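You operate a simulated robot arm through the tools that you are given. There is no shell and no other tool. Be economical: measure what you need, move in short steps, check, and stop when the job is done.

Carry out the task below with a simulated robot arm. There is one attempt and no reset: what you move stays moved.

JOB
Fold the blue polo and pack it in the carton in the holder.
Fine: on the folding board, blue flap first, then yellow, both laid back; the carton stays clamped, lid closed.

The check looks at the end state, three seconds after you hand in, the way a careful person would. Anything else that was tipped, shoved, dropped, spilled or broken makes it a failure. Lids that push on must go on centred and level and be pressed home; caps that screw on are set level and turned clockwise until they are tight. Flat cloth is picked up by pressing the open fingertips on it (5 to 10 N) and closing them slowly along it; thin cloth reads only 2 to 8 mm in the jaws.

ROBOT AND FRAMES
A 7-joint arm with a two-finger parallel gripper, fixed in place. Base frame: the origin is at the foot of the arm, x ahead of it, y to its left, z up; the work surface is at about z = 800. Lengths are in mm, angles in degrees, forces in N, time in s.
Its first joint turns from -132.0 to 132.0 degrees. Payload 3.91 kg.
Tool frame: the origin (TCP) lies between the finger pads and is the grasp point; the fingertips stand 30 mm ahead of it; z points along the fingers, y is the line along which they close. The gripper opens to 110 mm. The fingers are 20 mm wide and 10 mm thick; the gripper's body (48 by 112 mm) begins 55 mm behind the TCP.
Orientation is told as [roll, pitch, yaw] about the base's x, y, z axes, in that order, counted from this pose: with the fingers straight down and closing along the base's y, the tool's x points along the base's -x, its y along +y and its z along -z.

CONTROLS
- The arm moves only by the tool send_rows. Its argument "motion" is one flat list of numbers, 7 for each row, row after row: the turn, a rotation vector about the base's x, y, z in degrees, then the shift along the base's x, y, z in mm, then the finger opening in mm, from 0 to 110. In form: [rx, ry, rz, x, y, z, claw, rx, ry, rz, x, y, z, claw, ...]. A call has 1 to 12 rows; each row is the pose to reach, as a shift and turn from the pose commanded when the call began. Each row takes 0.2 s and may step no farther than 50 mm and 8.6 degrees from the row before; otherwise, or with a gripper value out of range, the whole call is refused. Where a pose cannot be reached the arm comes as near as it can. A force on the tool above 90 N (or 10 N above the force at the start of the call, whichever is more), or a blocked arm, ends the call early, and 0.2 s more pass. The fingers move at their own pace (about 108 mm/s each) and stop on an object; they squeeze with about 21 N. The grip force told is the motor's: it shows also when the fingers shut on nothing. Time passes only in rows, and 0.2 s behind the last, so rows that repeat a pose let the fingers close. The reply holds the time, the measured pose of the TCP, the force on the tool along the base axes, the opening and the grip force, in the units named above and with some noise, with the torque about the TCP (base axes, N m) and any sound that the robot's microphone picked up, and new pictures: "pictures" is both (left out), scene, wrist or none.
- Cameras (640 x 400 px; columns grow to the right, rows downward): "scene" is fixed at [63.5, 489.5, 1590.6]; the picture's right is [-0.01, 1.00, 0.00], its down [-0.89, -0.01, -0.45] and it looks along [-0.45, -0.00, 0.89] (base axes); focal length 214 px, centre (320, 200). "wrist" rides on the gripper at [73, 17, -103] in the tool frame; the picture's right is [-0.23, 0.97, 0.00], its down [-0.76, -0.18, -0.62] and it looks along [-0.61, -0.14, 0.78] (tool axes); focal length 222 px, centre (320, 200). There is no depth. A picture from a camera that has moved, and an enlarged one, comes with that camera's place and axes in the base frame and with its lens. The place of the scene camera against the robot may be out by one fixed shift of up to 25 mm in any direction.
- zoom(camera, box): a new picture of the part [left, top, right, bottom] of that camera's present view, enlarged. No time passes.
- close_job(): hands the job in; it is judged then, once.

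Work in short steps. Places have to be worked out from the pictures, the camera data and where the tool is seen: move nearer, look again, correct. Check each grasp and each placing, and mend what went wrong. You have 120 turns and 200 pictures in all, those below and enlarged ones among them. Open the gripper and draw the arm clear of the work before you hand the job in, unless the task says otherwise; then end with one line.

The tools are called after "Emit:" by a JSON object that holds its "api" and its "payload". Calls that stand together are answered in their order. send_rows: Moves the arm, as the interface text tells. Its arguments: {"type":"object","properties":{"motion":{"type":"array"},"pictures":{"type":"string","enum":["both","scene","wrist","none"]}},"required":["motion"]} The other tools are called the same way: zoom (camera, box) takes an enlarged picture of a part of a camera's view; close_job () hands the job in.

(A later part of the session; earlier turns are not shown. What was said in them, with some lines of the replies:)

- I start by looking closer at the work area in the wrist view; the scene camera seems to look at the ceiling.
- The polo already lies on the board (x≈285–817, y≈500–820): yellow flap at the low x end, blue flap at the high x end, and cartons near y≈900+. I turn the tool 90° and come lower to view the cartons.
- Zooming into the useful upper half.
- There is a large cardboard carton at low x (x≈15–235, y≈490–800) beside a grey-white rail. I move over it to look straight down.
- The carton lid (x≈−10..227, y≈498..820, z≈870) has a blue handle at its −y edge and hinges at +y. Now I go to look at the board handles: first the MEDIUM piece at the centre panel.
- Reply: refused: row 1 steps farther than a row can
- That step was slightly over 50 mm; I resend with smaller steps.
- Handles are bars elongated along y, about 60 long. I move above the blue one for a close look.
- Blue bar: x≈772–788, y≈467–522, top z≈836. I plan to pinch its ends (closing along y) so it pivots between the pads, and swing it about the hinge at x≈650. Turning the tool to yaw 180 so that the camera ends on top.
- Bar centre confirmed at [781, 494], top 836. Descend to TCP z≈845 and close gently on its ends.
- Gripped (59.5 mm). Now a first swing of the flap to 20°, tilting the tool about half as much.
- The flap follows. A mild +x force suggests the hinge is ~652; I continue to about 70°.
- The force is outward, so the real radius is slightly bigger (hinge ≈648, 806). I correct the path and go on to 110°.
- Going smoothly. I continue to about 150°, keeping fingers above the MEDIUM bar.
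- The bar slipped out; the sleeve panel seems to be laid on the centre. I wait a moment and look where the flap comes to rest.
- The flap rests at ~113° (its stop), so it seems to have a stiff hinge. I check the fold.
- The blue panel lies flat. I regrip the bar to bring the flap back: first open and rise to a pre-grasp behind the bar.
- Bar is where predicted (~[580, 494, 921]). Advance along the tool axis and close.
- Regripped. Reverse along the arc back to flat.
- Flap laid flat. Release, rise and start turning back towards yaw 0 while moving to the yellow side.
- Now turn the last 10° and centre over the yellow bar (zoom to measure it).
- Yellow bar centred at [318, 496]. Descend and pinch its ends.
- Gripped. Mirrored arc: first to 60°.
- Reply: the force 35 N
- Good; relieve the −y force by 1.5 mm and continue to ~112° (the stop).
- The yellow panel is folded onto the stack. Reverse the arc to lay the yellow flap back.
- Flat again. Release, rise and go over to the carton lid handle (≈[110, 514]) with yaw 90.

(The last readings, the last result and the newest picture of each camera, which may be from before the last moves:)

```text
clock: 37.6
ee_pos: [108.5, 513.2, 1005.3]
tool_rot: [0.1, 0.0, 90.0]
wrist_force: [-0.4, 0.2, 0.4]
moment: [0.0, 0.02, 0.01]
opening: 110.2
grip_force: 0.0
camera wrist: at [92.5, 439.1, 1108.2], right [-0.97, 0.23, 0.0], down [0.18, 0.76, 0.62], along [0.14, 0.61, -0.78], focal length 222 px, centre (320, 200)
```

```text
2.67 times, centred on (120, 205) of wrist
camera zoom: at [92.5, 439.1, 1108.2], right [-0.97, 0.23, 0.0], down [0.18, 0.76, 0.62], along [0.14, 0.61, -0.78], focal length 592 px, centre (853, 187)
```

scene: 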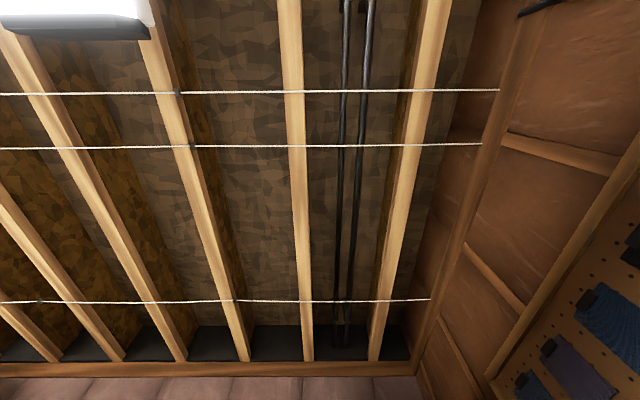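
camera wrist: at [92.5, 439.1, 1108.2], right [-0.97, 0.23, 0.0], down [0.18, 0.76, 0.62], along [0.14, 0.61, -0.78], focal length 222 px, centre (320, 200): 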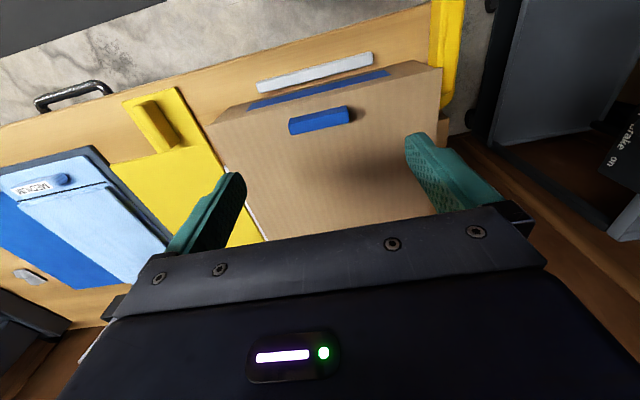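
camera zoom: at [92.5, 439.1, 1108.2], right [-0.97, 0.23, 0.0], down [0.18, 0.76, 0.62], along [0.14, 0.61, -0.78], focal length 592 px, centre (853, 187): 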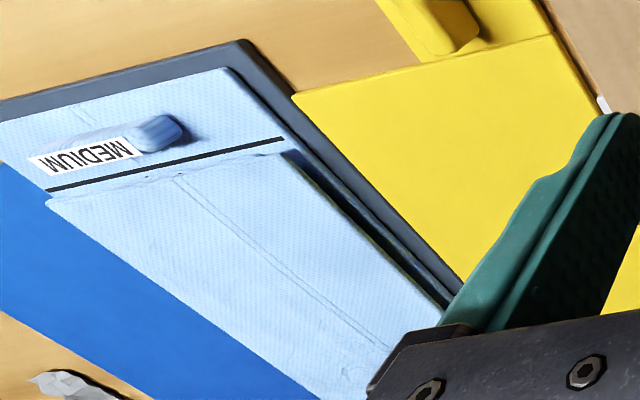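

Lid bar: x 81–140, y 510–521, top z≈889; lid top z≈870, hinge near y≈840. Descend and pinch the bar ends.

Emit:
{"api": "send_rows", "payload": {"motion": [0, 0, 0, 2, 3, -45, 110, 0, 0, 0, 2, 3, -75, 110, 0, 0, 0, 2, 3, -92, 110, 0, 0, 0, 2, 3, -101, 110, 0, 0, 0, 2, 3, -101, 80, 0, 0, 0, 2, 3, -101, 58, 0, 0, 0, 2, 3, -101, 40, 0, 0, 0, 2, 3, -101, 40], "pictures": "wrist"}}

```text
clock: 39.4
ee_pos: [110.5, 516.3, 904.7]
tool_rot: [0.0, 0.0, 89.9]
wrist_force: [2.4, 1.4, 10.1]
moment: [0.14, -0.12, 0.0]
opening: 59.5
grip_force: 20.8
camera wrist: at [94.1, 442.4, 1007.6], right [-0.97, 0.23, 0.0], down [0.18, 0.76, 0.62], along [0.14, 0.61, -0.78], focal length 222 px, centre (320, 200)
```

wrist: 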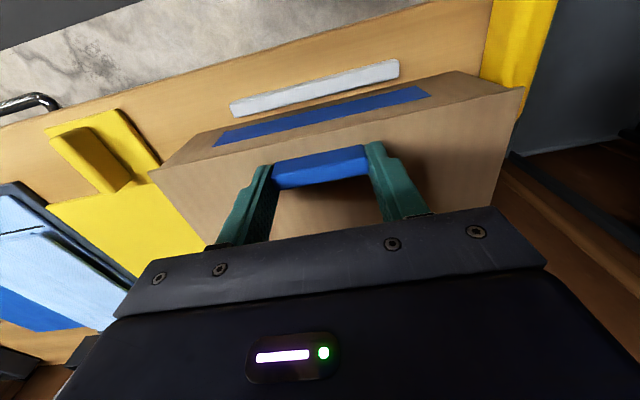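

Gripped. Lift the lid a little and watch the forces.

Emit:
{"api": "send_rows", "payload": {"motion": [-0.2, 0, 0, 0, 0.4, 5.6, 40, -0.4, 0, 0, 0, 0.8, 11.3, 40, -0.6, 0, 0, 0, 1.4, 17, 40, -0.8, 0, 0, 0, 2, 22.6, 40], "pictures": "wrist"}}

```text
clock: 40.4
ee_pos: [111.2, 517.5, 925.7]
tool_rot: [-0.1, 0.9, 89.8]
wrist_force: [-3.6, -0.2, 0.4]
moment: [-0.54, 0.12, 0.04]
opening: 59.7
grip_force: 21.1
camera wrist: at [94.7, 445.7, 1030.7], right [-0.97, 0.23, 0.0], down [0.18, 0.77, 0.61], along [0.14, 0.6, -0.79], focal length 222 px, centre (320, 200)
```

wrist: 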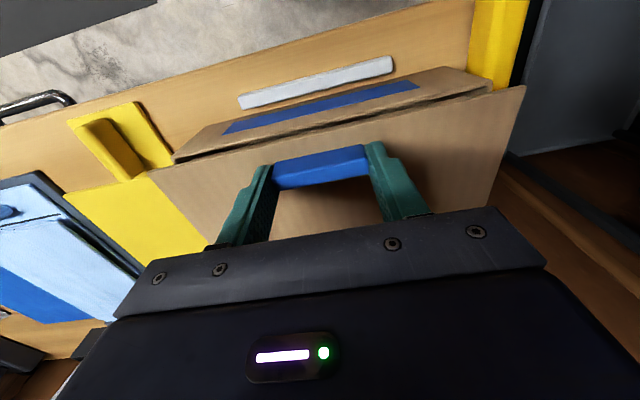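

The lid lifts freely. Continue to about 40°.

Emit:
{"api": "send_rows", "payload": {"motion": [-0.8, 0, 0, 0, 3.5, 22.3, 40, -1.6, 0, 0, 0, 8.6, 44.4, 40, -2.4, 0, 0, 0, 15.3, 66.1, 40, -3.2, 0, 0, 0, 23.5, 87.4, 40, -4, 0, 0, 0, 33.1, 108, 40, -4.8, 0, 0, 0, 44.2, 127.8, 40, -5.6, 0, 0, 0, 56.5, 146.9, 40, -6.4, 0, 0, 0, 70.3, 165, 40, -7.2, 0, 0, 0, 85.3, 182.3, 40], "pictures": "wrist"}}

```text
clock: 42.4
ee_pos: [109.9, 602.6, 1108.0]
tool_rot: [-0.1, 8.0, 89.9]
wrist_force: [-2.1, -4.8, 2.9]
moment: [-0.59, 0.2, -0.07]
opening: 60.0
grip_force: 21.5
camera wrist: at [94.6, 545.1, 1221.7], right [-0.97, 0.23, -0.03], down [0.18, 0.84, 0.51], along [0.14, 0.49, -0.86], focal length 222 px, centre (320, 200)
```

wrist: 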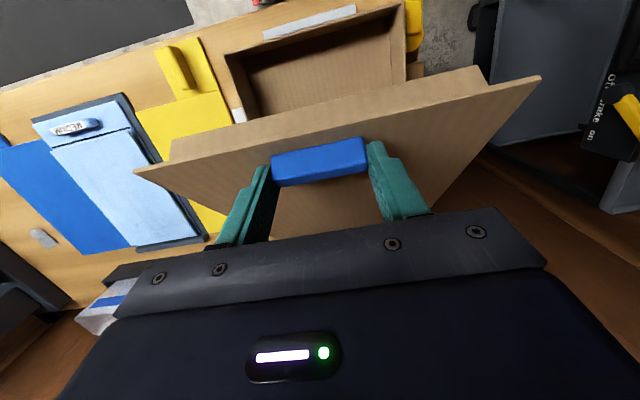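

Forces stay low. Continue to about 80°.

Emit:
{"api": "send_rows", "payload": {"motion": [-1, 0, 0, 0, 16.1, 16, 40, -2, 0, 0, 0, 33.4, 31.1, 40, -3.5, 0, 0, 0, 51.9, 44.7, 40, -5, 0, 0, 0, 71.3, 57.2, 40, -6.5, 0, 0, 0, 91.6, 68.3, 40, -8, 0, 0, 0, 112.5, 77.9, 40, -9.5, 0, 0, 0, 134.1, 86, 40, -11, 0, 0, 0, 156.2, 92.7, 40, -12.5, 0, 0, 0, 178.8, 97.9, 40, -14, 0, 0, 0, 201.6, 101.5, 40], "pictures": "wrist"}}

```text
clock: 44.6
ee_pos: [108.7, 805.8, 1208.7]
tool_rot: [0.1, 21.9, 90.1]
wrist_force: [2.7, 0.9, -3.3]
moment: [0.19, 0.59, 0.08]
opening: 59.9
grip_force: 21.3
camera wrist: at [93.4, 775.4, 1332.9], right [-0.97, 0.21, -0.08], down [0.18, 0.94, 0.29], along [0.14, 0.27, -0.95], focal length 222 px, centre (320, 200)
```

wrist: 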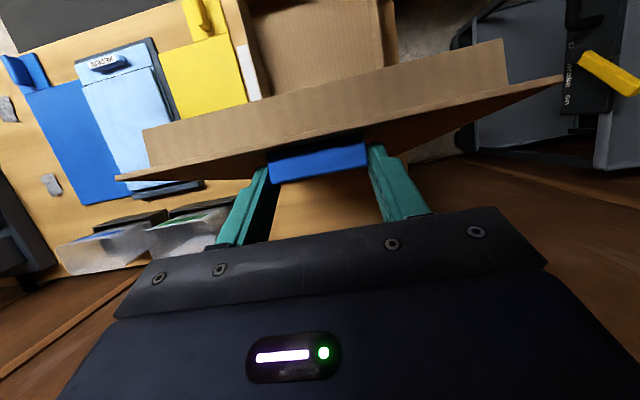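

Continue past vertical to ~100°.

Emit:
{"api": "send_rows", "payload": {"motion": [-1, 0, 0, 0, 22.9, 2.1, 40, -2.5, 0, 0, 0, 46, 2.5, 40, -4, 0, 0, 0, 69.2, 1.4, 40, -5.5, 0, 0, 0, 92.2, -1.4, 40, -7, 0, 0, 0, 115, -5.7, 40], "pictures": "wrist"}}

```text
clock: 45.8
ee_pos: [110.9, 805.6, 1210.4]
tool_rot: [0.0, 21.9, 89.9]
wrist_force: [-1.6, 1.4, -7.0]
moment: [0.03, 0.17, 0.05]
opening: 59.4
grip_force: 20.7
out of reach, approached as far as the arm can: row 1, 2, 3, 4, 5
camera wrist: at [94.6, 775.2, 1333.4], right [-0.97, 0.21, -0.08], down [0.18, 0.94, 0.29], along [0.14, 0.27, -0.95], focal length 222 px, centre (320, 200)
```

wrist: 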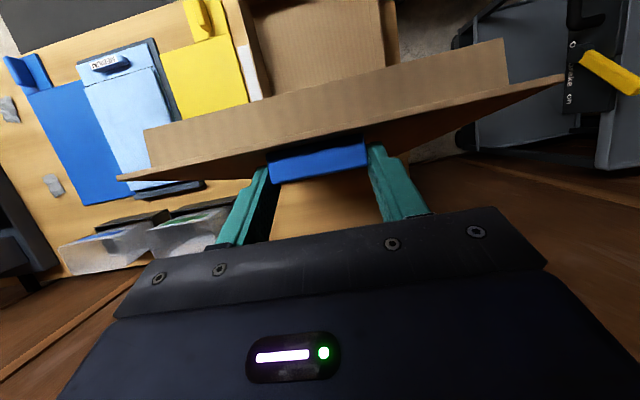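

That tilt is out of reach. I untilt the tool a little (bar pivots in the pads) to gain reach, checking the response.

Emit:
{"api": "send_rows", "payload": {"motion": [8, 0, 0, 0, -3, 1, 40], "pictures": "none"}}

```text
clock: 46.2
ee_pos: [108.6, 802.5, 1211.5]
tool_rot: [0.1, 13.9, 89.9]
wrist_force: [0.7, -2.0, -2.3]
moment: [-0.67, -0.15, 0.02]
opening: 59.8
grip_force: 20.9
```

Works. Continue over the top with less tilt.

Emit:
{"api": "send_rows", "payload": {"motion": [7, 0, 0, 0, 19.7, 2.7, 40, 9, 0, 0, 0, 30.2, 3.4, 40, 9, 0, 0, 0, 41.5, 3.5, 40, 9, 0, 0, 0, 52.8, 3.2, 40, 7, 0, 0, 0, 64.9, 2.5, 40, 5, 0, 0, 0, 77, 1.3, 40], "pictures": "wrist"}}

```text
clock: 47.6
ee_pos: [110.5, 866.5, 1209.9]
tool_rot: [0.1, 8.7, 90.0]
wrist_force: [-4.5, 3.0, 28.0]
moment: [0.43, -0.08, 0.01]
opening: 59.7
grip_force: 21.0
out of reach, approached as far as the arm can: row 6
camera wrist: at [94.8, 808.9, 1323.3], right [-0.97, 0.22, -0.03], down [0.18, 0.85, 0.5], along [0.14, 0.48, -0.87], focal length 222 px, centre (320, 200)
```

wrist: 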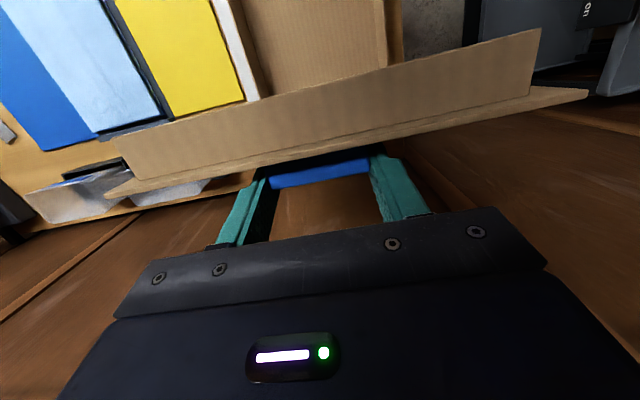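

Lid is at ~92°, slightly past vertical. I open the fingers slightly to see whether it stays.

Emit:
{"api": "send_rows", "payload": {"motion": [0, 0, 0, 0, 0, 2, 70, 0, 0, 0, 0, 0, 2, 80, 0, 0, 0, 0, 0, 2, 80], "pictures": "wrist"}}

```text
clock: 48.4
ee_pos: [111.2, 866.9, 1209.6]
tool_rot: [0.0, 8.8, 90.0]
wrist_force: [-1.0, -0.6, -0.5]
moment: [0.02, -0.03, -0.01]
opening: 80.0
grip_force: 0.0
camera wrist: at [95.7, 809.9, 1322.7], right [-0.97, 0.23, -0.03], down [0.18, 0.85, 0.5], along [0.14, 0.48, -0.87], focal length 222 px, centre (320, 200)
```

wrist: 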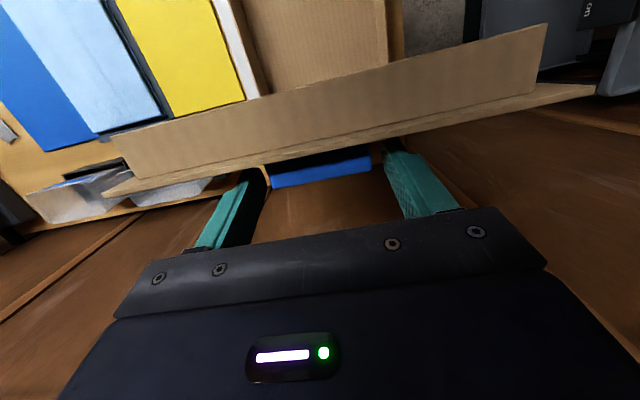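

The lid stays put. Retract straight up clear of the lid edge.

Emit:
{"api": "send_rows", "payload": {"motion": [0, 0, 0, 0, 0, 20, 80, 0, 0, 0, 0, 0, 40, 80, 0, 0, 0, 0, 0, 60, 80, 0, 0, 0, 0, 0, 75, 80], "pictures": "wrist"}}

```text
clock: 49.4
ee_pos: [116.5, 838.1, 1258.0]
tool_rot: [0.1, 9.1, 90.0]
wrist_force: [-0.1, 2.1, -1.8]
moment: [-0.12, -0.05, -0.01]
opening: 79.8
grip_force: 0.0
out of reach, approached as far as the arm can: row 1, 2, 3, 4
camera wrist: at [99.8, 781.6, 1372.1], right [-0.97, 0.22, -0.04], down [0.18, 0.85, 0.5], along [0.14, 0.48, -0.87], focal length 222 px, centre (320, 200)
```

wrist: 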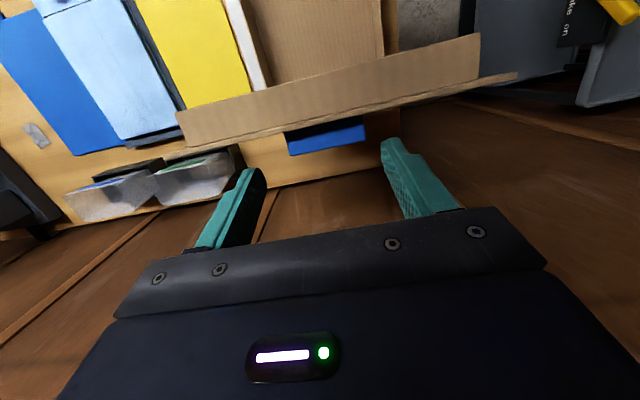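

The lid was nudged to ~85° but holds. Rise further, then draw back over it.

Emit:
{"api": "send_rows", "payload": {"motion": [0, 0, 0, 0, -8, 25, 80, 0, 0, 0, 0, -20, 50, 80, 0, 0, 0, 0, -60, 70, 80, 0, 0, 0, 0, -105, 80, 80, 0, 0, 0, 0, -150, 80, 80, 0, 0, 0, 0, -195, 80, 80], "pictures": "wrist"}}

```text
clock: 50.8
ee_pos: [116.0, 643.8, 1339.8]
tool_rot: [0.0, 9.0, 89.9]
wrist_force: [0.4, -0.1, -0.4]
moment: [-0.1, 0.01, -0.01]
opening: 80.0
grip_force: 0.0
camera wrist: at [100.0, 586.1, 1452.7], right [-0.97, 0.23, -0.04], down [0.18, 0.85, 0.5], along [0.14, 0.48, -0.87], focal length 222 px, centre (320, 200)
```

wrist: 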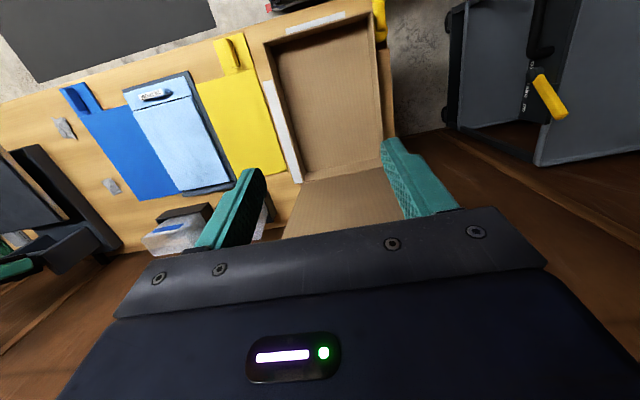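

Lid is open; measure the carton opening and folded polo.

Emit:
{"api": "zoom", "payload": {"camera": "wrist", "box": [240, 0, 420, 220]}}

Emit:
{"api": "zoom", "payload": {"camera": "wrist", "box": [60, 50, 260, 200]}}

```text
1.82 times, centred on (330, 110) of wrist
camera zoom: at [100.0, 586.1, 1452.7], right [-0.97, 0.23, -0.04], down [0.18, 0.85, 0.5], along [0.14, 0.48, -0.87], focal length 404 px, centre (302, 364)
```

zoom: 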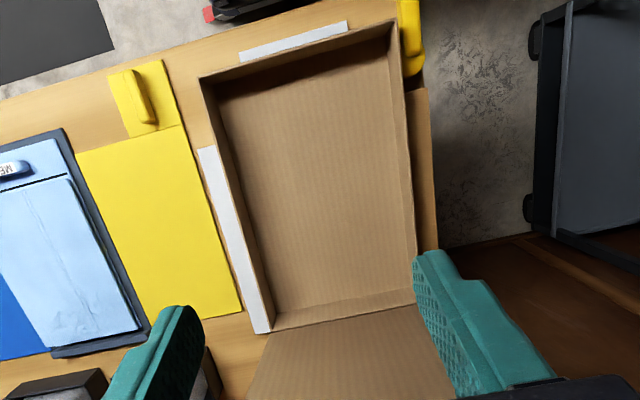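

```text
2.67 times, centred on (160, 125) of wrist
camera zoom: at [100.0, 586.1, 1452.7], right [-0.97, 0.23, -0.04], down [0.18, 0.85, 0.5], along [0.14, 0.48, -0.87], focal length 592 px, centre (747, 400)
```

zoom: 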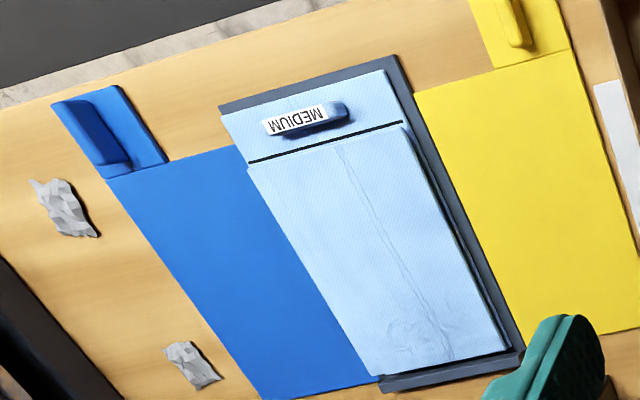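

Carton interior ≈ x −1..222, y 506..836; polo x 460–642, y 508–808, grip bar at ≈[550, 531]. I move over the bar, straightening the tool and turning to yaw 0.

Emit:
{"api": "send_rows", "payload": {"motion": [4.5, 0, 0, 33, -9, -30, 110, 9, 0, 0, 66, -18, -60, 110], "pictures": "none"}}

Emit:
{"api": "send_rows", "payload": {"motion": [0, 0, -8.2, 33, -9, -30, 110, 0, 0, -16.4, 66, -17, -60, 110, 0, 0, -24.6, 99, -26, -90, 110, 0, 0, -32.8, 132, -34, -120, 110, 0, 0, -41, 165, -43, -150, 110, 0, 0, -49.2, 198, -51, -180, 110, 0, 0, -57.4, 231, -60, -210, 110, 0, 0, -65.6, 264, -69, -240, 110, 0, 0, -73.8, 297, -78, -270, 110, 0, 0, -82, 330, -87, -300, 110, 0, 0, -90, 368, -95, -325, 110], "pictures": "wrist"}}

```text
clock: 51.4
ee_pos: [180.8, 623.8, 1280.9]
tool_rot: [-0.1, -0.2, 90.0]
wrist_force: [-0.1, -0.4, 0.4]
moment: [-0.02, -0.05, -0.03]
opening: 110.1
grip_force: 0.1
```

```text
clock: 53.8
ee_pos: [548.2, 529.6, 955.0]
tool_rot: [0.1, -0.1, -0.2]
wrist_force: [-0.5, 0.4, 0.5]
moment: [-0.04, -0.03, 0.01]
opening: 110.1
grip_force: 0.1
camera wrist: at [476.3, 545.0, 1058.6], right [0.23, 0.97, 0.0], down [0.76, -0.18, 0.62], along [0.61, -0.14, -0.78], focal length 222 px, centre (320, 200)
```

wrist: 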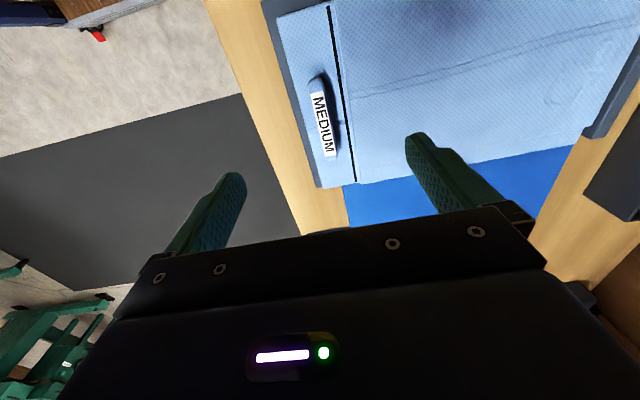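

Emit:
{"api": "zoom", "payload": {"camera": "wrist", "box": [260, 60, 420, 200]}}

```text
2.86 times, centred on (340, 130) of wrist
camera zoom: at [476.3, 545.0, 1058.6], right [0.23, 0.97, 0.0], down [0.76, -0.18, 0.62], along [0.61, -0.14, -0.78], focal length 635 px, centre (263, 400)
```

zoom: 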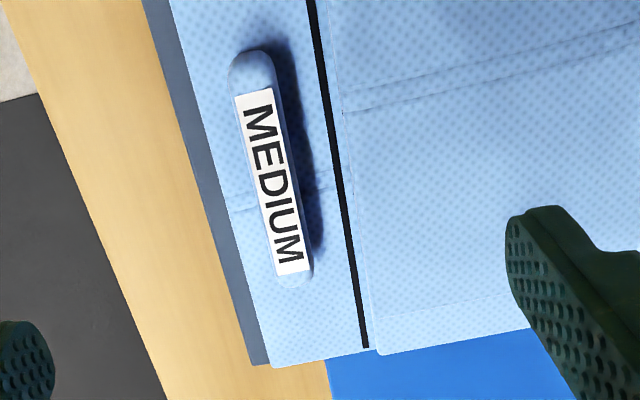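

Bar centred at about [552, 530]. Descend with partly open fingers to just above the cloth and close.

Emit:
{"api": "send_rows", "payload": {"motion": [0, 0, 0, 3, 1, -45, 70, 0, 0, 0, 3, 1, -80, 60, 0, 0, 0, 3, 1, -100, 60, 0, 0, 0, 3, 1, -109, 60, 0, 0, 0, 3, 1, -109, 60], "pictures": "wrist"}}

Emit:
{"api": "zoom", "payload": {"camera": "wrist", "box": [200, 60, 440, 230]}}

```text
clock: 55.0
ee_pos: [552.0, 532.1, 855.6]
tool_rot: [0.7, -0.5, 0.0]
wrist_force: [-27.8, -19.7, 174.9]
moment: [5.64, 0.62, 1.16]
opening: 56.2
grip_force: 0.0
camera wrist: at [480.0, 546.2, 958.4], right [0.23, 0.97, 0.01], down [0.76, -0.19, 0.63], along [0.61, -0.13, -0.78], focal length 222 px, centre (320, 200)
```

wrist: 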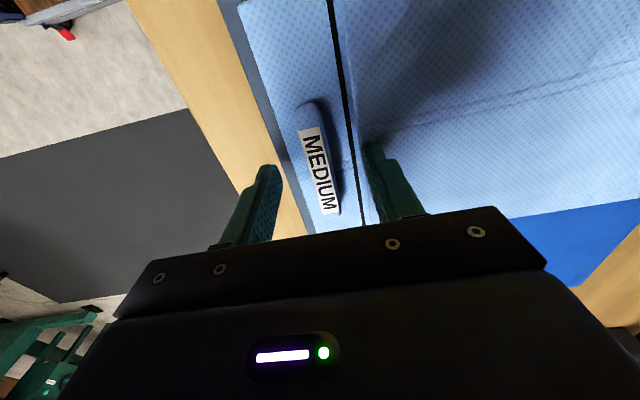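

```text
2.35 times, centred on (320, 145) of wrist
camera zoom: at [480.0, 546.2, 958.4], right [0.23, 0.97, 0.01], down [0.76, -0.19, 0.63], along [0.61, -0.13, -0.78], focal length 523 px, centre (320, 329)
```

zoom: 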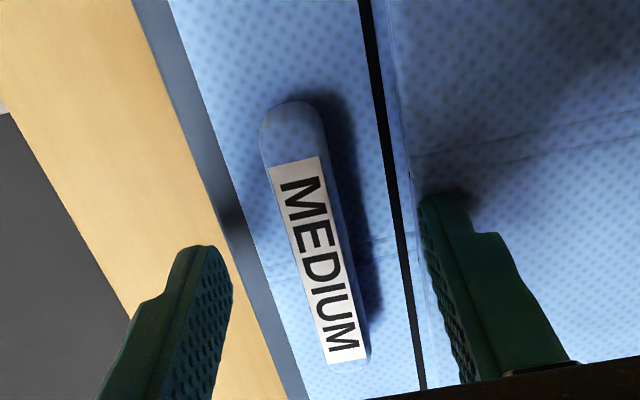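

The far finger pressed on the folded stack (opening too wide). I rise at once and narrow the fingers.

Emit:
{"api": "send_rows", "payload": {"motion": [0, 0, 0, 0, 0, 20, 60, 0, 0, 0, 0, 0, 40, 40, 0, 0, 0, 0, 0, 45, 28, 0, 0, 0, 0, 0, 45, 28], "pictures": "wrist"}}

Emit:
{"api": "zoom", "payload": {"camera": "wrist", "box": [220, 80, 420, 230]}}

```text
clock: 56.0
ee_pos: [551.7, 528.3, 890.1]
tool_rot: [0.0, -0.1, -0.1]
wrist_force: [-0.2, -0.8, -0.7]
moment: [-0.03, 0.04, -0.01]
opening: 27.9
grip_force: 0.0
camera wrist: at [481.0, 544.8, 994.7], right [0.23, 0.97, 0.0], down [0.76, -0.18, 0.62], along [0.61, -0.14, -0.78], focal length 222 px, centre (320, 200)
```

wrist: 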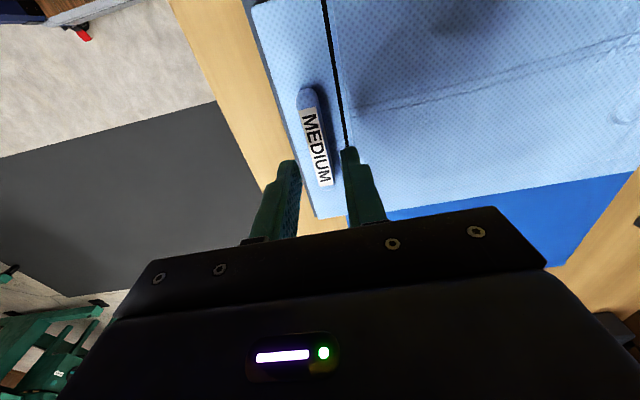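

```text
2.67 times, centred on (320, 155) of wrist
camera zoom: at [481.0, 544.8, 994.7], right [0.23, 0.97, 0.0], down [0.76, -0.18, 0.62], along [0.61, -0.14, -0.78], focal length 592 px, centre (320, 320)
```

zoom: 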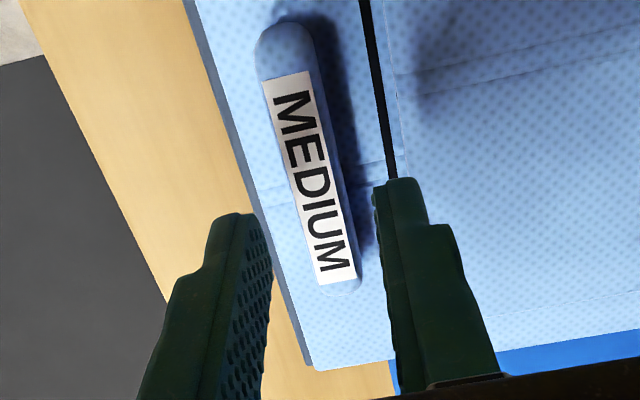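

Narrow opening (24 mm) fits between bar and stack edge. Descend carefully.

Emit:
{"api": "send_rows", "payload": {"motion": [0, 0, 0, 2, -1, -15, 24, 0, 0, 0, 3, -1.5, -28, 24, 0, 0, 0, 3, -1.5, -35, 24, 0, 0, 0, 3, -1.5, -38, 24], "pictures": "wrist"}}

Emit:
{"api": "zoom", "payload": {"camera": "wrist", "box": [220, 80, 420, 230]}}

```text
clock: 57.0
ee_pos: [556.4, 527.8, 853.5]
tool_rot: [0.0, -0.1, -0.1]
wrist_force: [-0.4, 0.5, -0.6]
moment: [-0.01, 0.01, -0.01]
opening: 24.0
grip_force: 0.1
camera wrist: at [484.1, 543.8, 957.2], right [0.23, 0.97, 0.0], down [0.76, -0.18, 0.62], along [0.61, -0.14, -0.78], focal length 222 px, centre (320, 200)
```

wrist: 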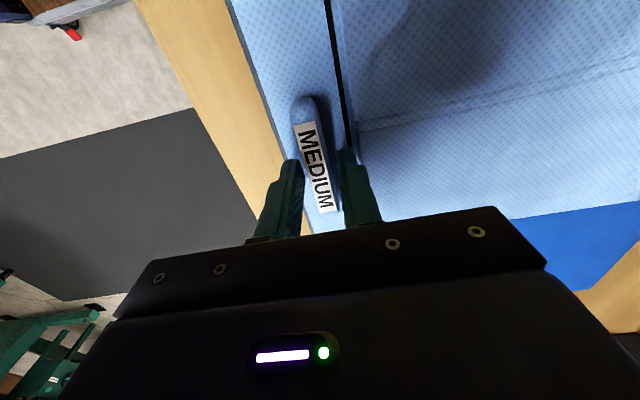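

```text
2.67 times, centred on (320, 155) of wrist
camera zoom: at [484.1, 543.8, 957.2], right [0.23, 0.97, 0.0], down [0.76, -0.18, 0.62], along [0.61, -0.14, -0.78], focal length 592 px, centre (320, 320)
```

zoom: 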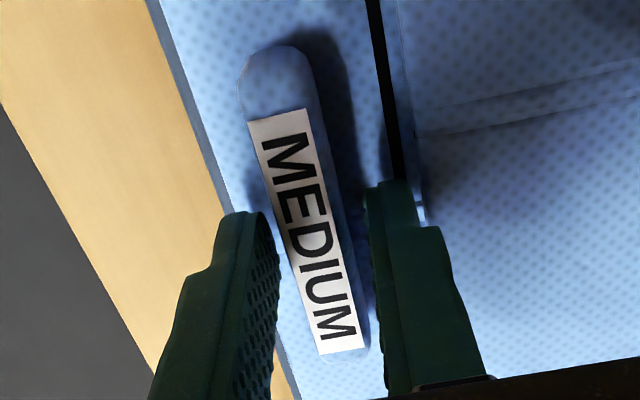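

Bar is between the fingers with no contact. Lower 8 mm more, slowly.

Emit:
{"api": "send_rows", "payload": {"motion": [0, 0, 0, 0, -1, -3, 24, 0, 0, 0, 0, -1, -5, 24, 0, 0, 0, 0, -1, -6, 24], "pictures": "none"}}

```text
clock: 57.8
ee_pos: [555.7, 527.0, 847.9]
tool_rot: [0.0, -0.1, -0.1]
wrist_force: [-0.7, -0.3, -0.6]
moment: [0.01, 0.0, -0.01]
opening: 24.0
grip_force: 0.1
```

Emit:
{"api": "send_rows", "payload": {"motion": [0, 0, 0, 0, 0, -2, 24, 0, 0, 0, 0, 0, -3, 24, 0, 0, 0, 0, 0, -3, 12, 0, 0, 0, 0, 0, -3, 4, 0, 0, 0, 0, 0, -3, 4], "pictures": "wrist"}}

```text
clock: 59.0
ee_pos: [555.5, 527.1, 843.1]
tool_rot: [0.0, -0.2, -0.1]
wrist_force: [1.7, 0.1, 1.6]
moment: [-0.02, -0.05, -0.08]
opening: 15.9
grip_force: 21.2
camera wrist: at [484.2, 542.8, 948.1], right [0.23, 0.97, 0.0], down [0.76, -0.18, 0.62], along [0.61, -0.14, -0.78], focal length 222 px, centre (320, 200)
```

wrist: 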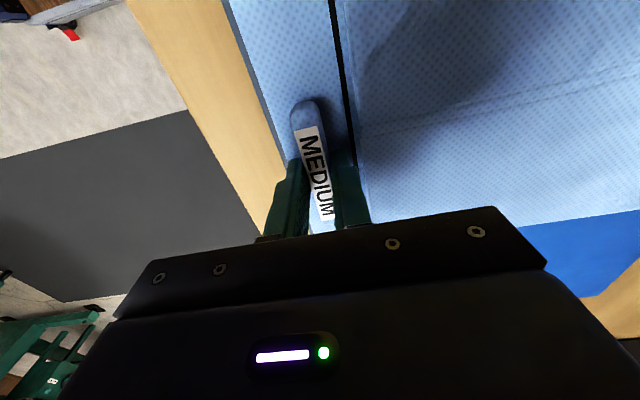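

Gripped at 15.9 mm. Lift a little and see how the polo behaves.

Emit:
{"api": "send_rows", "payload": {"motion": [0, 0, 0, 0, 0, 12, 4, 0, 0, 0, 0, 0, 25, 4, 0, 0, 0, 0, 0, 40, 4, 0, 0, 0, 0, 0, 60, 4], "pictures": "wrist"}}

```text
clock: 60.0
ee_pos: [555.7, 527.0, 903.6]
tool_rot: [0.0, -0.1, -0.2]
wrist_force: [0.1, -0.5, -2.0]
moment: [-0.31, -0.02, 0.01]
opening: 15.3
grip_force: 20.7
camera wrist: at [483.8, 542.3, 1007.5], right [0.23, 0.97, 0.0], down [0.76, -0.18, 0.62], along [0.61, -0.14, -0.78], focal length 222 px, centre (320, 200)
```

wrist: 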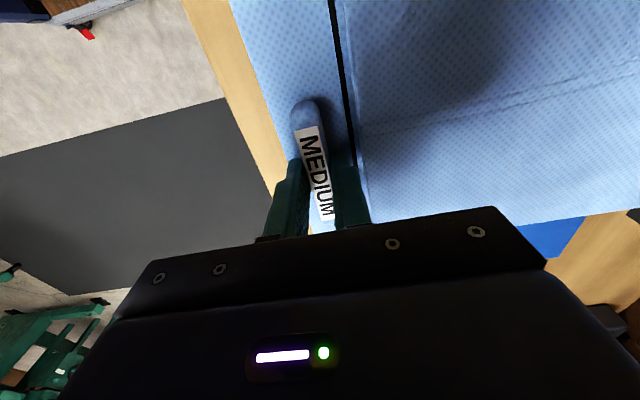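

It lifts stiff and level. Raise to z≈965 and carry over to the carton.

Emit:
{"api": "send_rows", "payload": {"motion": [0, 0, 0, 0, 0, 30, 4, 0, 0, 0, 0, 0, 62, 4, 0, 0, 0, -40, 1, 62, 4, 0, 0, 0, -80, 3, 62, 4, 0, 0, 0, -120, 5, 62, 4, 0, 0, 0, -160, 7, 62, 4, 0, 0, 0, -200, 8, 62, 4, 0, 0, 0, -240, 9, 62, 4, 0, 0, 0, -280, 10, 62, 4, 0, 0, 0, -320, 11, 62, 4, 0, 0, 0, -360, 12, 62, 4], "pictures": "wrist"}}

```text
clock: 62.4
ee_pos: [195.8, 539.6, 967.6]
tool_rot: [0.0, -0.2, -0.1]
wrist_force: [0.1, -0.4, -2.6]
moment: [-0.27, 0.05, 0.01]
opening: 15.7
grip_force: 21.1
camera wrist: at [124.6, 555.0, 1070.6], right [0.23, 0.97, 0.0], down [0.76, -0.18, 0.62], along [0.61, -0.14, -0.78], focal length 222 px, centre (320, 200)
```

wrist: 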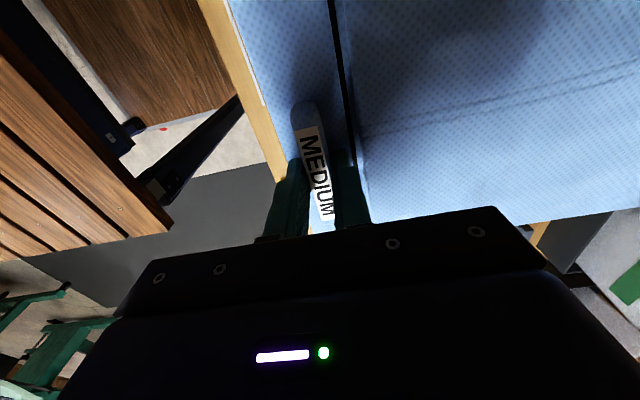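

Move the last 80 mm in −x and check the view before lowering.

Emit:
{"api": "send_rows", "payload": {"motion": [0, 0, 0, -40, 0, 0, 4, 0, 0, 0, -80, 0, 0, 4, 0, 0, 0, -80, 0, 0, 4], "pictures": "wrist"}}

Emit:
{"api": "zoom", "payload": {"camera": "wrist", "box": [200, 0, 640, 260]}}

```text
clock: 63.2
ee_pos: [115.0, 540.3, 966.9]
tool_rot: [0.0, -0.2, -0.1]
wrist_force: [0.1, -0.2, -1.9]
moment: [-0.28, -0.03, -0.01]
opening: 15.8
grip_force: 20.9
camera wrist: at [43.4, 555.4, 1070.6], right [0.23, 0.97, 0.0], down [0.76, -0.18, 0.62], along [0.61, -0.14, -0.78], focal length 222 px, centre (320, 200)
```

wrist: 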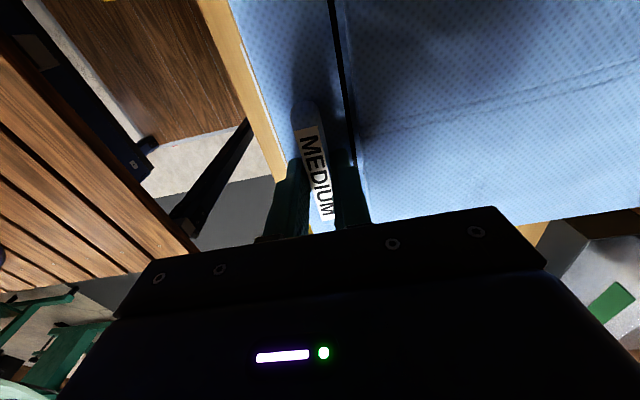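

```text
1.45 times, centred on (420, 130) of wrist
camera zoom: at [43.4, 555.4, 1070.6], right [0.23, 0.97, 0.0], down [0.76, -0.18, 0.62], along [0.61, -0.14, -0.78], focal length 323 px, centre (174, 302)
```

zoom: 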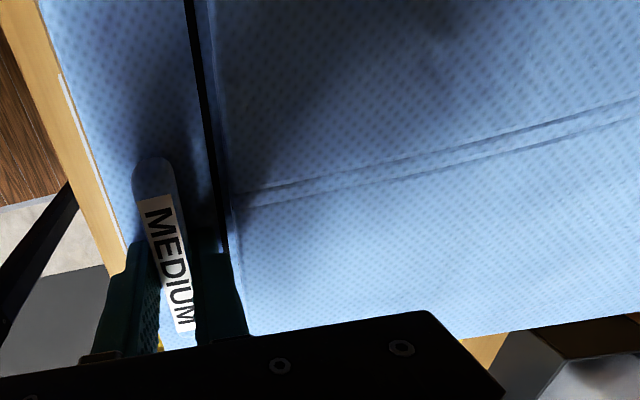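

The polo's near edge is at y≈515, inside the carton's 506 wall; margins look fine all round. Lower into the carton.

Emit:
{"api": "send_rows", "payload": {"motion": [0, 0, 0, 0, 0, -20, 4, 0, 0, 0, 0, 0, -40, 4, 0, 0, 0, 0, 0, -55, 4, 0, 0, 0, 0, 0, -70, 4, 0, 0, 0, 0, 0, -80, 4], "pictures": "wrist"}}

```text
clock: 64.4
ee_pos: [115.6, 539.9, 885.5]
tool_rot: [0.1, -0.2, -0.1]
wrist_force: [0.3, -0.1, -2.0]
moment: [-0.29, 0.0, 0.02]
opening: 15.8
grip_force: 20.5
camera wrist: at [44.3, 555.3, 990.0], right [0.23, 0.97, 0.0], down [0.76, -0.18, 0.62], along [0.61, -0.14, -0.78], focal length 222 px, centre (320, 200)
```

wrist: 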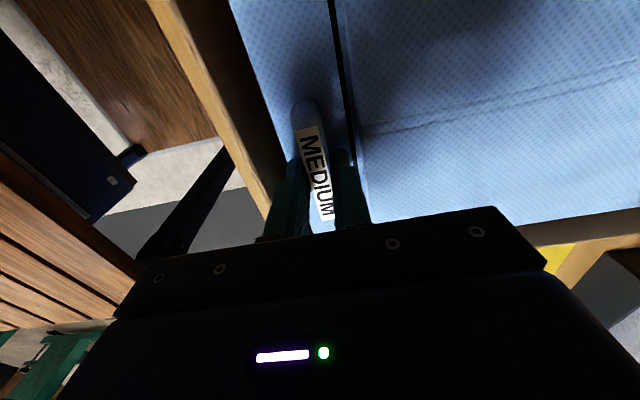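

Already below the rim with no contact. Continue down slowly.

Emit:
{"api": "send_rows", "payload": {"motion": [0, 0, 0, 0, 0, -12, 4, 0, 0, 0, 0, 0, -22, 4, 0, 0, 0, 0, 0, -30, 4, 0, 0, 0, 0, 0, -35, 4, 0, 0, 0, 0, 0, -38, 4], "pictures": "none"}}

```text
clock: 65.6
ee_pos: [115.5, 539.5, 848.4]
tool_rot: [0.0, -0.1, -0.1]
wrist_force: [0.2, -0.8, -2.2]
moment: [-0.29, -0.03, 0.01]
opening: 15.6
grip_force: 21.2
```

Emit:
{"api": "send_rows", "payload": {"motion": [0, 0, 0, 0, 0, -2, 4, 0, 0, 0, 0, 0, -4, 4, 0, 0, 0, 0, 0, -6, 4], "pictures": "none"}}

```text
clock: 66.4
ee_pos: [116.7, 538.3, 843.9]
tool_rot: [0.0, 0.0, -0.1]
wrist_force: [-0.2, -0.4, -2.1]
moment: [-0.13, -0.01, -0.05]
opening: 15.7
grip_force: 20.6
```

The moment is dropping: the far end touches the floor. A few mm more.

Emit:
{"api": "send_rows", "payload": {"motion": [0, 0, 0, 0, 0, -2, 4, 0, 0, 0, 0, 0, -4, 4, 0, 0, 0, 0, 0, -4, 4], "pictures": "none"}}

```text
clock: 67.2
ee_pos: [115.4, 540.3, 840.2]
tool_rot: [0.1, -0.1, -0.1]
wrist_force: [1.2, -2.2, 28.2]
moment: [-0.05, 0.12, -0.02]
opening: 15.8
grip_force: 21.3
```

Resting on the floor. Open slightly and rise.

Emit:
{"api": "send_rows", "payload": {"motion": [0, 0, 0, 0, 0, 1, 24, 0, 0, 0, 0, 0, 2, 24, 0, 0, 0, 0, 0, 15, 24, 0, 0, 0, 0, 0, 40, 26, 0, 0, 0, 0, 0, 80, 30, 0, 0, 0, 0, 0, 125, 60, 0, 0, 0, 0, 0, 170, 110], "pictures": "wrist"}}

```text
clock: 68.8
ee_pos: [116.6, 539.5, 1008.4]
tool_rot: [0.0, -0.2, -0.1]
wrist_force: [-0.2, 0.2, -0.8]
moment: [-0.02, -0.02, -0.01]
opening: 110.0
grip_force: 0.0
camera wrist: at [43.5, 555.7, 1111.6], right [0.23, 0.97, 0.0], down [0.76, -0.18, 0.62], along [0.61, -0.14, -0.78], focal length 222 px, centre (320, 200)
```

wrist: 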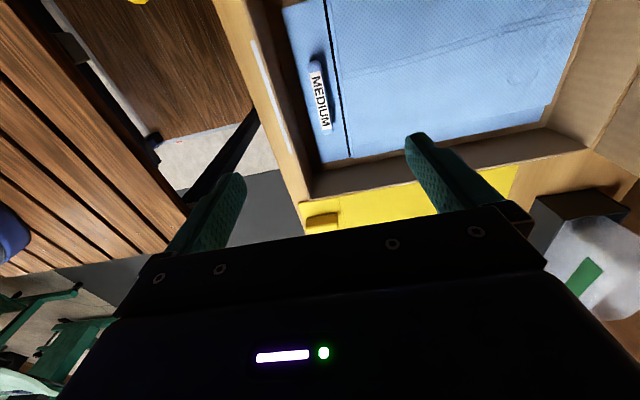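

The polo lies flat and centred in the carton. Now back up to the lid: rise while turning to yaw 90.

Emit:
{"api": "send_rows", "payload": {"motion": [0, 0, 8.2, 0, 5, 30, 110, 0, 0, 16.4, 0, 10, 60, 110, 0, 0, 24.6, 0, 15, 90, 110, 0, 0, 32.8, 0, 20, 120, 110, 0, 0, 41, 0, 25, 150, 110, 0, 0, 49.2, 0, 30, 180, 110, 0, 0, 57.4, -1, 35, 210, 110, 0, 0, 65.6, -2, 50, 240, 80, 0, 0, 73.8, -3, 70, 270, 80, 0, 0, 82, -4, 90, 300, 80, 0, 0, 90, -5, 104, 330, 80], "pictures": "none"}}

Emit:
{"api": "send_rows", "payload": {"motion": [-4.5, 0, 0, 0, 35, 0, 80, -9, 0, 0, 0, 70, 0, 80], "pictures": "wrist"}}

```text
clock: 71.2
ee_pos: [110.3, 642.1, 1338.7]
tool_rot: [0.0, -0.1, 90.2]
wrist_force: [0.0, -0.2, 0.3]
moment: [0.04, -0.01, -0.01]
opening: 79.9
grip_force: 0.0
```

```text
clock: 71.8
ee_pos: [109.3, 711.9, 1340.5]
tool_rot: [0.0, 8.8, 89.9]
wrist_force: [-0.1, -0.4, 0.8]
moment: [0.06, -0.05, 0.03]
opening: 79.9
grip_force: 0.0
camera wrist: at [94.4, 654.4, 1453.8], right [-0.97, 0.23, -0.03], down [0.18, 0.85, 0.5], along [0.14, 0.48, -0.87], focal length 222 px, centre (320, 200)
```

wrist: 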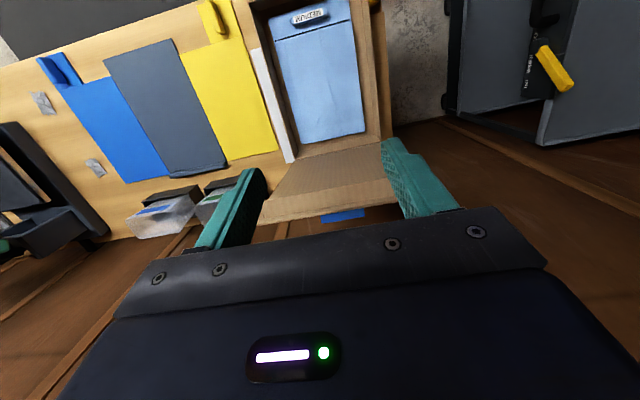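

The bar shows at ≈[111, 829, 1190]. Move over the lid edge to the pre-grasp.

Emit:
{"api": "send_rows", "payload": {"motion": [0, 0, 0, 1, 40, 0, 80, 0, 0, 0, 1, 80, -8, 80, 0, 0, 0, 1, 105, -33, 80, 0, 0, 0, 1, 119, -58, 80, 0, 0, 0, 1, 125, -80, 80], "pictures": "wrist"}}

Emit:
{"api": "zoom", "payload": {"camera": "wrist", "box": [160, 40, 540, 240]}}

```text
clock: 73.0
ee_pos: [112.4, 839.1, 1259.8]
tool_rot: [0.2, 8.9, 90.0]
wrist_force: [-0.6, -0.4, -0.1]
moment: [0.04, -0.01, -0.02]
opening: 80.0
grip_force: 0.1
camera wrist: at [95.3, 782.2, 1372.7], right [-0.97, 0.23, -0.03], down [0.18, 0.85, 0.5], along [0.14, 0.48, -0.87], focal length 222 px, centre (320, 200)
```

wrist: 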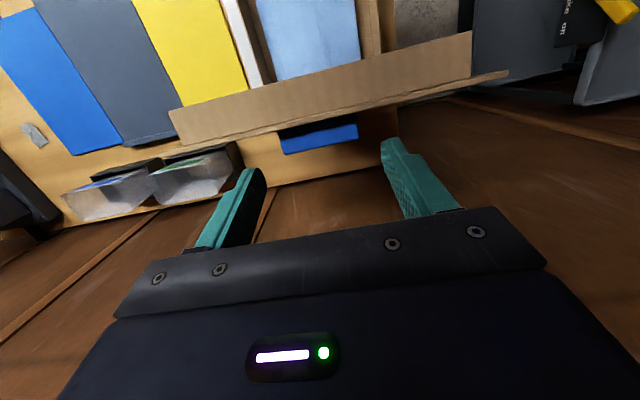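

```text
1.68 times, centred on (350, 140) of wrist
camera zoom: at [95.3, 782.2, 1372.7], right [-0.97, 0.23, -0.03], down [0.18, 0.85, 0.5], along [0.14, 0.48, -0.87], focal length 374 px, centre (270, 301)
```

zoom: 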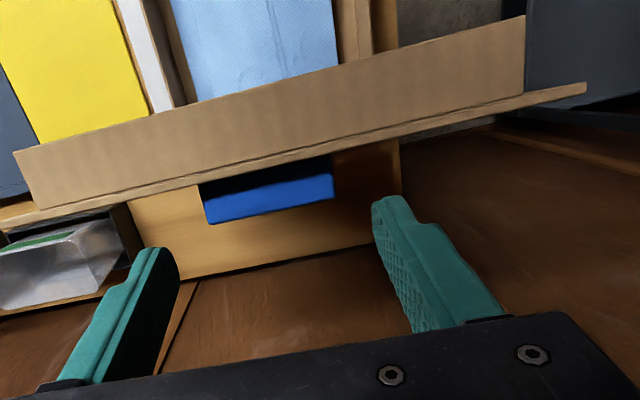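

Bar centre ≈[112, 827, 1191]. Advance and close on its ends.

Emit:
{"api": "send_rows", "payload": {"motion": [0, 0, 0, 0, -2, -15, 80, 0, 0, 0, 0, -4, -30, 80, 0, 0, 0, 0, -6, -45, 80, 0, 0, 0, 0, -6, -45, 60, 0, 0, 0, 0, -6, -45, 40, 0, 0, 0, 0, -6, -45, 40], "pictures": "wrist"}}

```text
clock: 74.4
ee_pos: [111.6, 831.8, 1214.1]
tool_rot: [-0.1, 8.9, 89.9]
wrist_force: [-2.0, -0.2, 2.7]
moment: [0.1, 0.06, -0.04]
opening: 59.6
grip_force: 20.6
camera wrist: at [95.4, 775.4, 1327.7], right [-0.97, 0.23, -0.03], down [0.18, 0.85, 0.5], along [0.14, 0.48, -0.87], focal length 222 px, centre (320, 200)
```

wrist: 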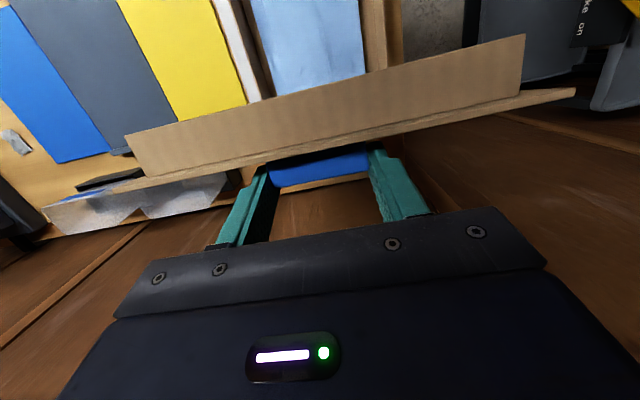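

Gripped at ~86°. Swing the lid down along the arc to 40°.

Emit:
{"api": "send_rows", "payload": {"motion": [0, 0, 0, 0, -15.8, -0.8, 40, 0, 0, 0, 0, -31.6, -2.3, 40, 0, 0, 0, 0, -53.9, -6.1, 40, 0, 0, 0, 0, -75.9, -11.5, 40, 0, 0, 0, 0, -97.4, -18.4, 40, 0, 0, 0, 0, -118.4, -26.7, 40, 0, 0, 0, 0, -138.8, -36.5, 40, 0, 0, 0, 0, -158.5, -47.7, 40, 0, 0, 0, 0, -177.3, -60.3, 40, 0, 0, 0, 0, -195.2, -74.1, 40, 0, 0, 0, 0, -212.1, -89.2, 40, 0, 0, 0, 0, -227.8, -105.3, 40], "pictures": "wrist"}}

```text
clock: 77.0
ee_pos: [111.0, 603.9, 1107.2]
tool_rot: [0.0, 8.8, 89.9]
wrist_force: [-3.7, 5.3, -1.9]
moment: [0.69, 0.16, -0.13]
opening: 60.0
grip_force: 20.6
camera wrist: at [95.2, 547.3, 1221.4], right [-0.97, 0.23, -0.04], down [0.18, 0.85, 0.5], along [0.14, 0.48, -0.87], focal length 222 px, centre (320, 200)
```

wrist: 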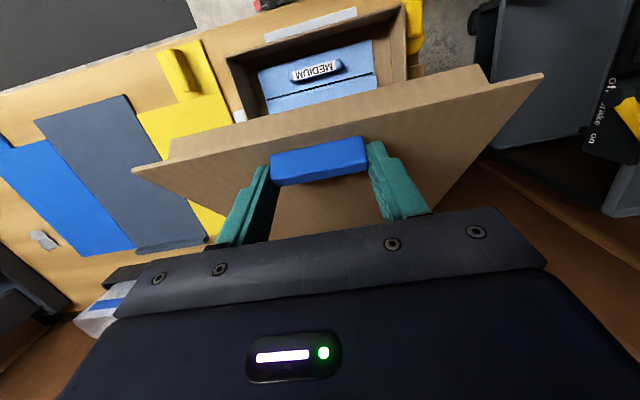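

Continue down to ~8°, then look at the tuck flap.

Emit:
{"api": "send_rows", "payload": {"motion": [1, 0, 0, 0, -15.1, -17.2, 40, 2, 0, 0, 0, -28.9, -35.4, 40, 3, 0, 0, 0, -41.3, -54.4, 40, 4, 0, 0, 0, -52.5, -74.3, 40, 5, 0, 0, 0, -62.2, -94.9, 40, 6, 0, 0, 0, -70.4, -116.1, 40, 7, 0, 0, 0, -77.2, -137.8, 40, 8, 0, 0, 0, -82.4, -159.9, 40], "pictures": "wrist"}}

Emit:
{"api": "zoom", "payload": {"camera": "wrist", "box": [140, 40, 560, 240]}}

```text
clock: 78.8
ee_pos: [111.4, 520.7, 947.1]
tool_rot: [-0.1, 0.9, 90.0]
wrist_force: [-6.8, 6.7, -1.3]
moment: [0.25, 0.26, 0.13]
opening: 59.7
grip_force: 20.7
camera wrist: at [95.2, 449.4, 1052.2], right [-0.97, 0.23, 0.0], down [0.18, 0.77, 0.61], along [0.14, 0.59, -0.79], focal length 222 px, centre (320, 200)
```

wrist: 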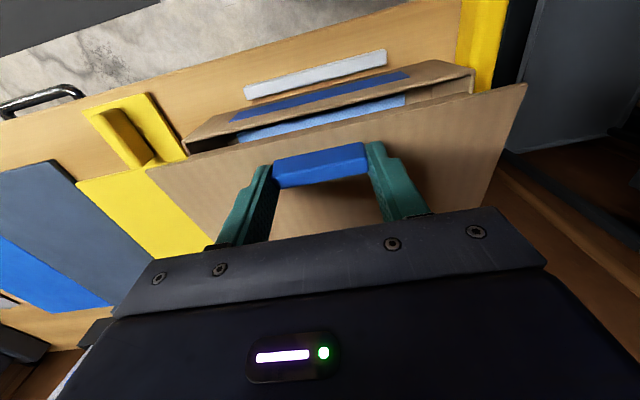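

```text
1.52 times, centred on (350, 140) of wrist
camera zoom: at [95.2, 449.4, 1052.2], right [-0.97, 0.23, 0.0], down [0.18, 0.77, 0.61], along [0.14, 0.59, -0.79], focal length 338 px, centre (274, 291)
```

zoom: 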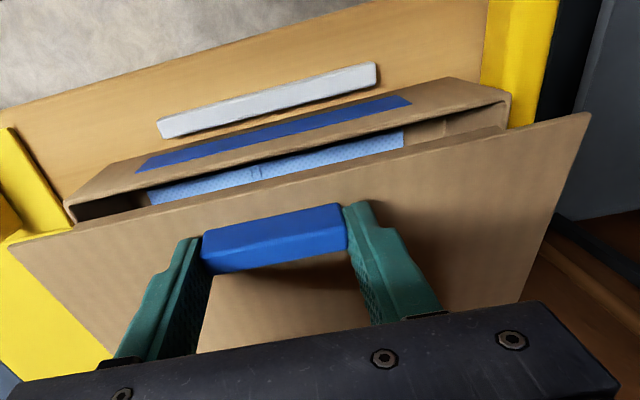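

Everything clears. Lower the last degrees.

Emit:
{"api": "send_rows", "payload": {"motion": [0.2, 0, 0, 0, -1.8, -11.1, 40, 0.5, 0, 0, 0, -3.2, -22.3, 40, 0.8, 0, 0, 0, -4.3, -33.6, 40, 1, 0, 0, 0, -4.9, -42, 40], "pictures": "wrist"}}

```text
clock: 79.8
ee_pos: [111.4, 515.6, 905.0]
tool_rot: [0.0, 0.0, 90.0]
wrist_force: [-11.5, -1.7, 3.6]
moment: [0.25, 0.43, 0.13]
opening: 59.5
grip_force: 21.1
camera wrist: at [95.5, 442.8, 1009.6], right [-0.97, 0.23, 0.0], down [0.18, 0.76, 0.62], along [0.14, 0.61, -0.78], focal length 222 px, centre (320, 200)
```

wrist: 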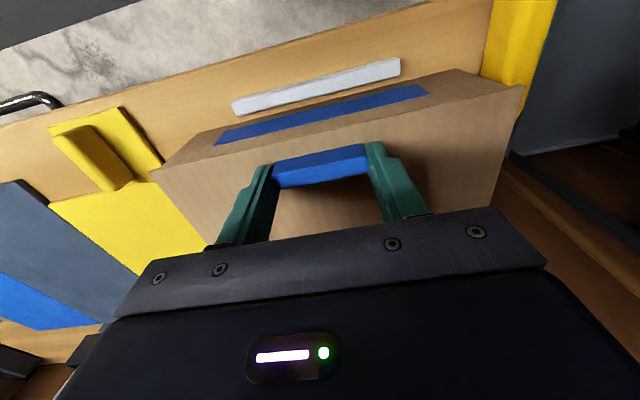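

Closed. Release and press the lid edge down lightly with the open fingertips.

Emit:
{"api": "send_rows", "payload": {"motion": [0, 0, 0, 0, 0, 0, 66, 0, 0, 0, 0, 0, -1, 70, 0, 0, 0, 0, 0, -2, 70], "pictures": "none"}}

```text
clock: 80.6
ee_pos: [112.7, 516.8, 904.6]
tool_rot: [0.0, -0.1, 89.9]
wrist_force: [3.9, -2.8, 6.9]
moment: [-0.05, -0.2, -0.1]
opening: 69.9
grip_force: 0.6
```

Lid is at its original height with the fingertips bearing on it. Rise and inspect.

Emit:
{"api": "send_rows", "payload": {"motion": [0, 0, 0, 0, 0, 15, 80, 0, 0, 0, 0, 0, 50, 110, 0, 0, 0, 0, 0, 100, 110, 0, 0, 0, 0, 0, 150, 110, 0, 0, 0, 0, 0, 200, 110, 0, 0, 0, 25, 0, 240, 110, 0, 0, 0, 60, 0, 275, 110, 0, 0, 0, 95, 0, 310, 110], "pictures": "both"}}

Emit:
{"api": "zoom", "payload": {"camera": "wrist", "box": [60, 0, 460, 240]}}

```text
clock: 82.4
ee_pos: [206.0, 515.9, 1215.4]
tool_rot: [0.1, -0.1, 90.0]
wrist_force: [0.9, 0.3, 0.3]
moment: [-0.01, 0.0, 0.0]
opening: 110.0
grip_force: 0.0
camera wrist: at [189.2, 442.1, 1318.0], right [-0.97, 0.23, 0.0], down [0.18, 0.76, 0.62], along [0.14, 0.61, -0.78], focal length 222 px, centre (320, 200)
```

scene: 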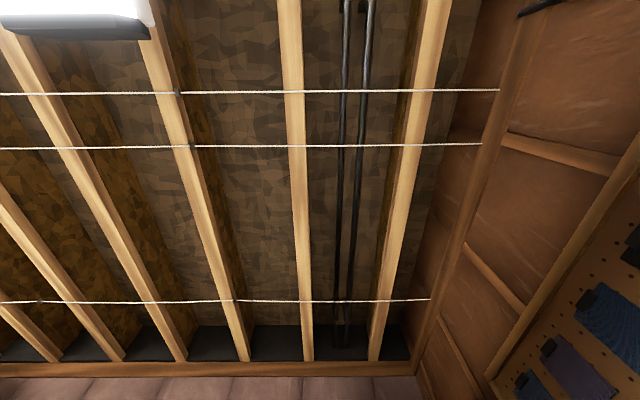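
wrist: 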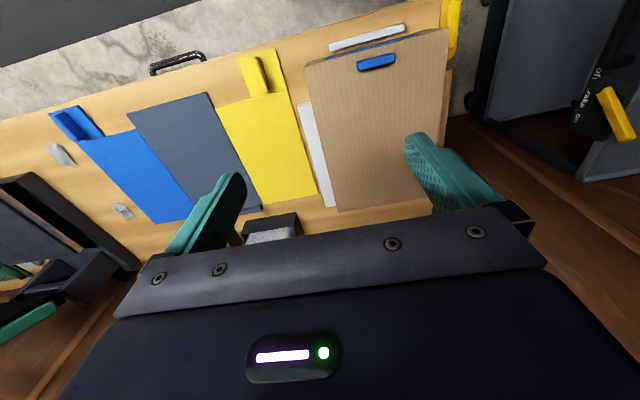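

```text
1.60 times, centred on (260, 120) of wrist
camera zoom: at [189.2, 442.1, 1318.0], right [-0.97, 0.23, 0.0], down [0.18, 0.76, 0.62], along [0.14, 0.61, -0.78], focal length 355 px, centre (416, 328)
```

zoom: 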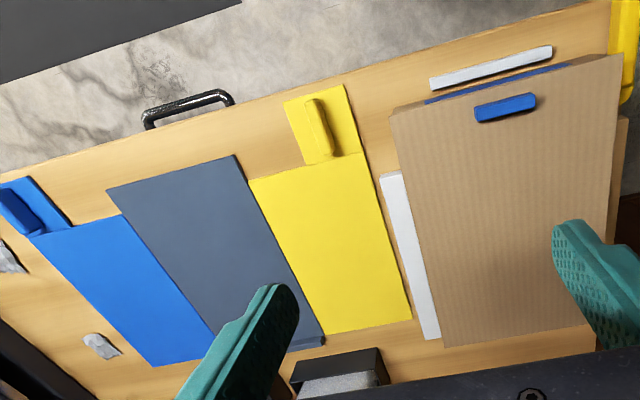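

The board flaps lie flat and the board is empty. The lid is shut, the carton still clamped, and the arm is clear with the gripper open, so I hand in.

Emit:
{"api": "close_job", "payload": {}}

```text
The job is handed in.
```

The blue polo is folded (blue flap first, then yellow, both laid back flat) and packed in the carton, which is still clamped with its lid closed. One slip while picking it up: a fingertip pressed on the folded stack with about 175 N. The polo may have shifted about 3 mm, but I saw no damage in the pictures.
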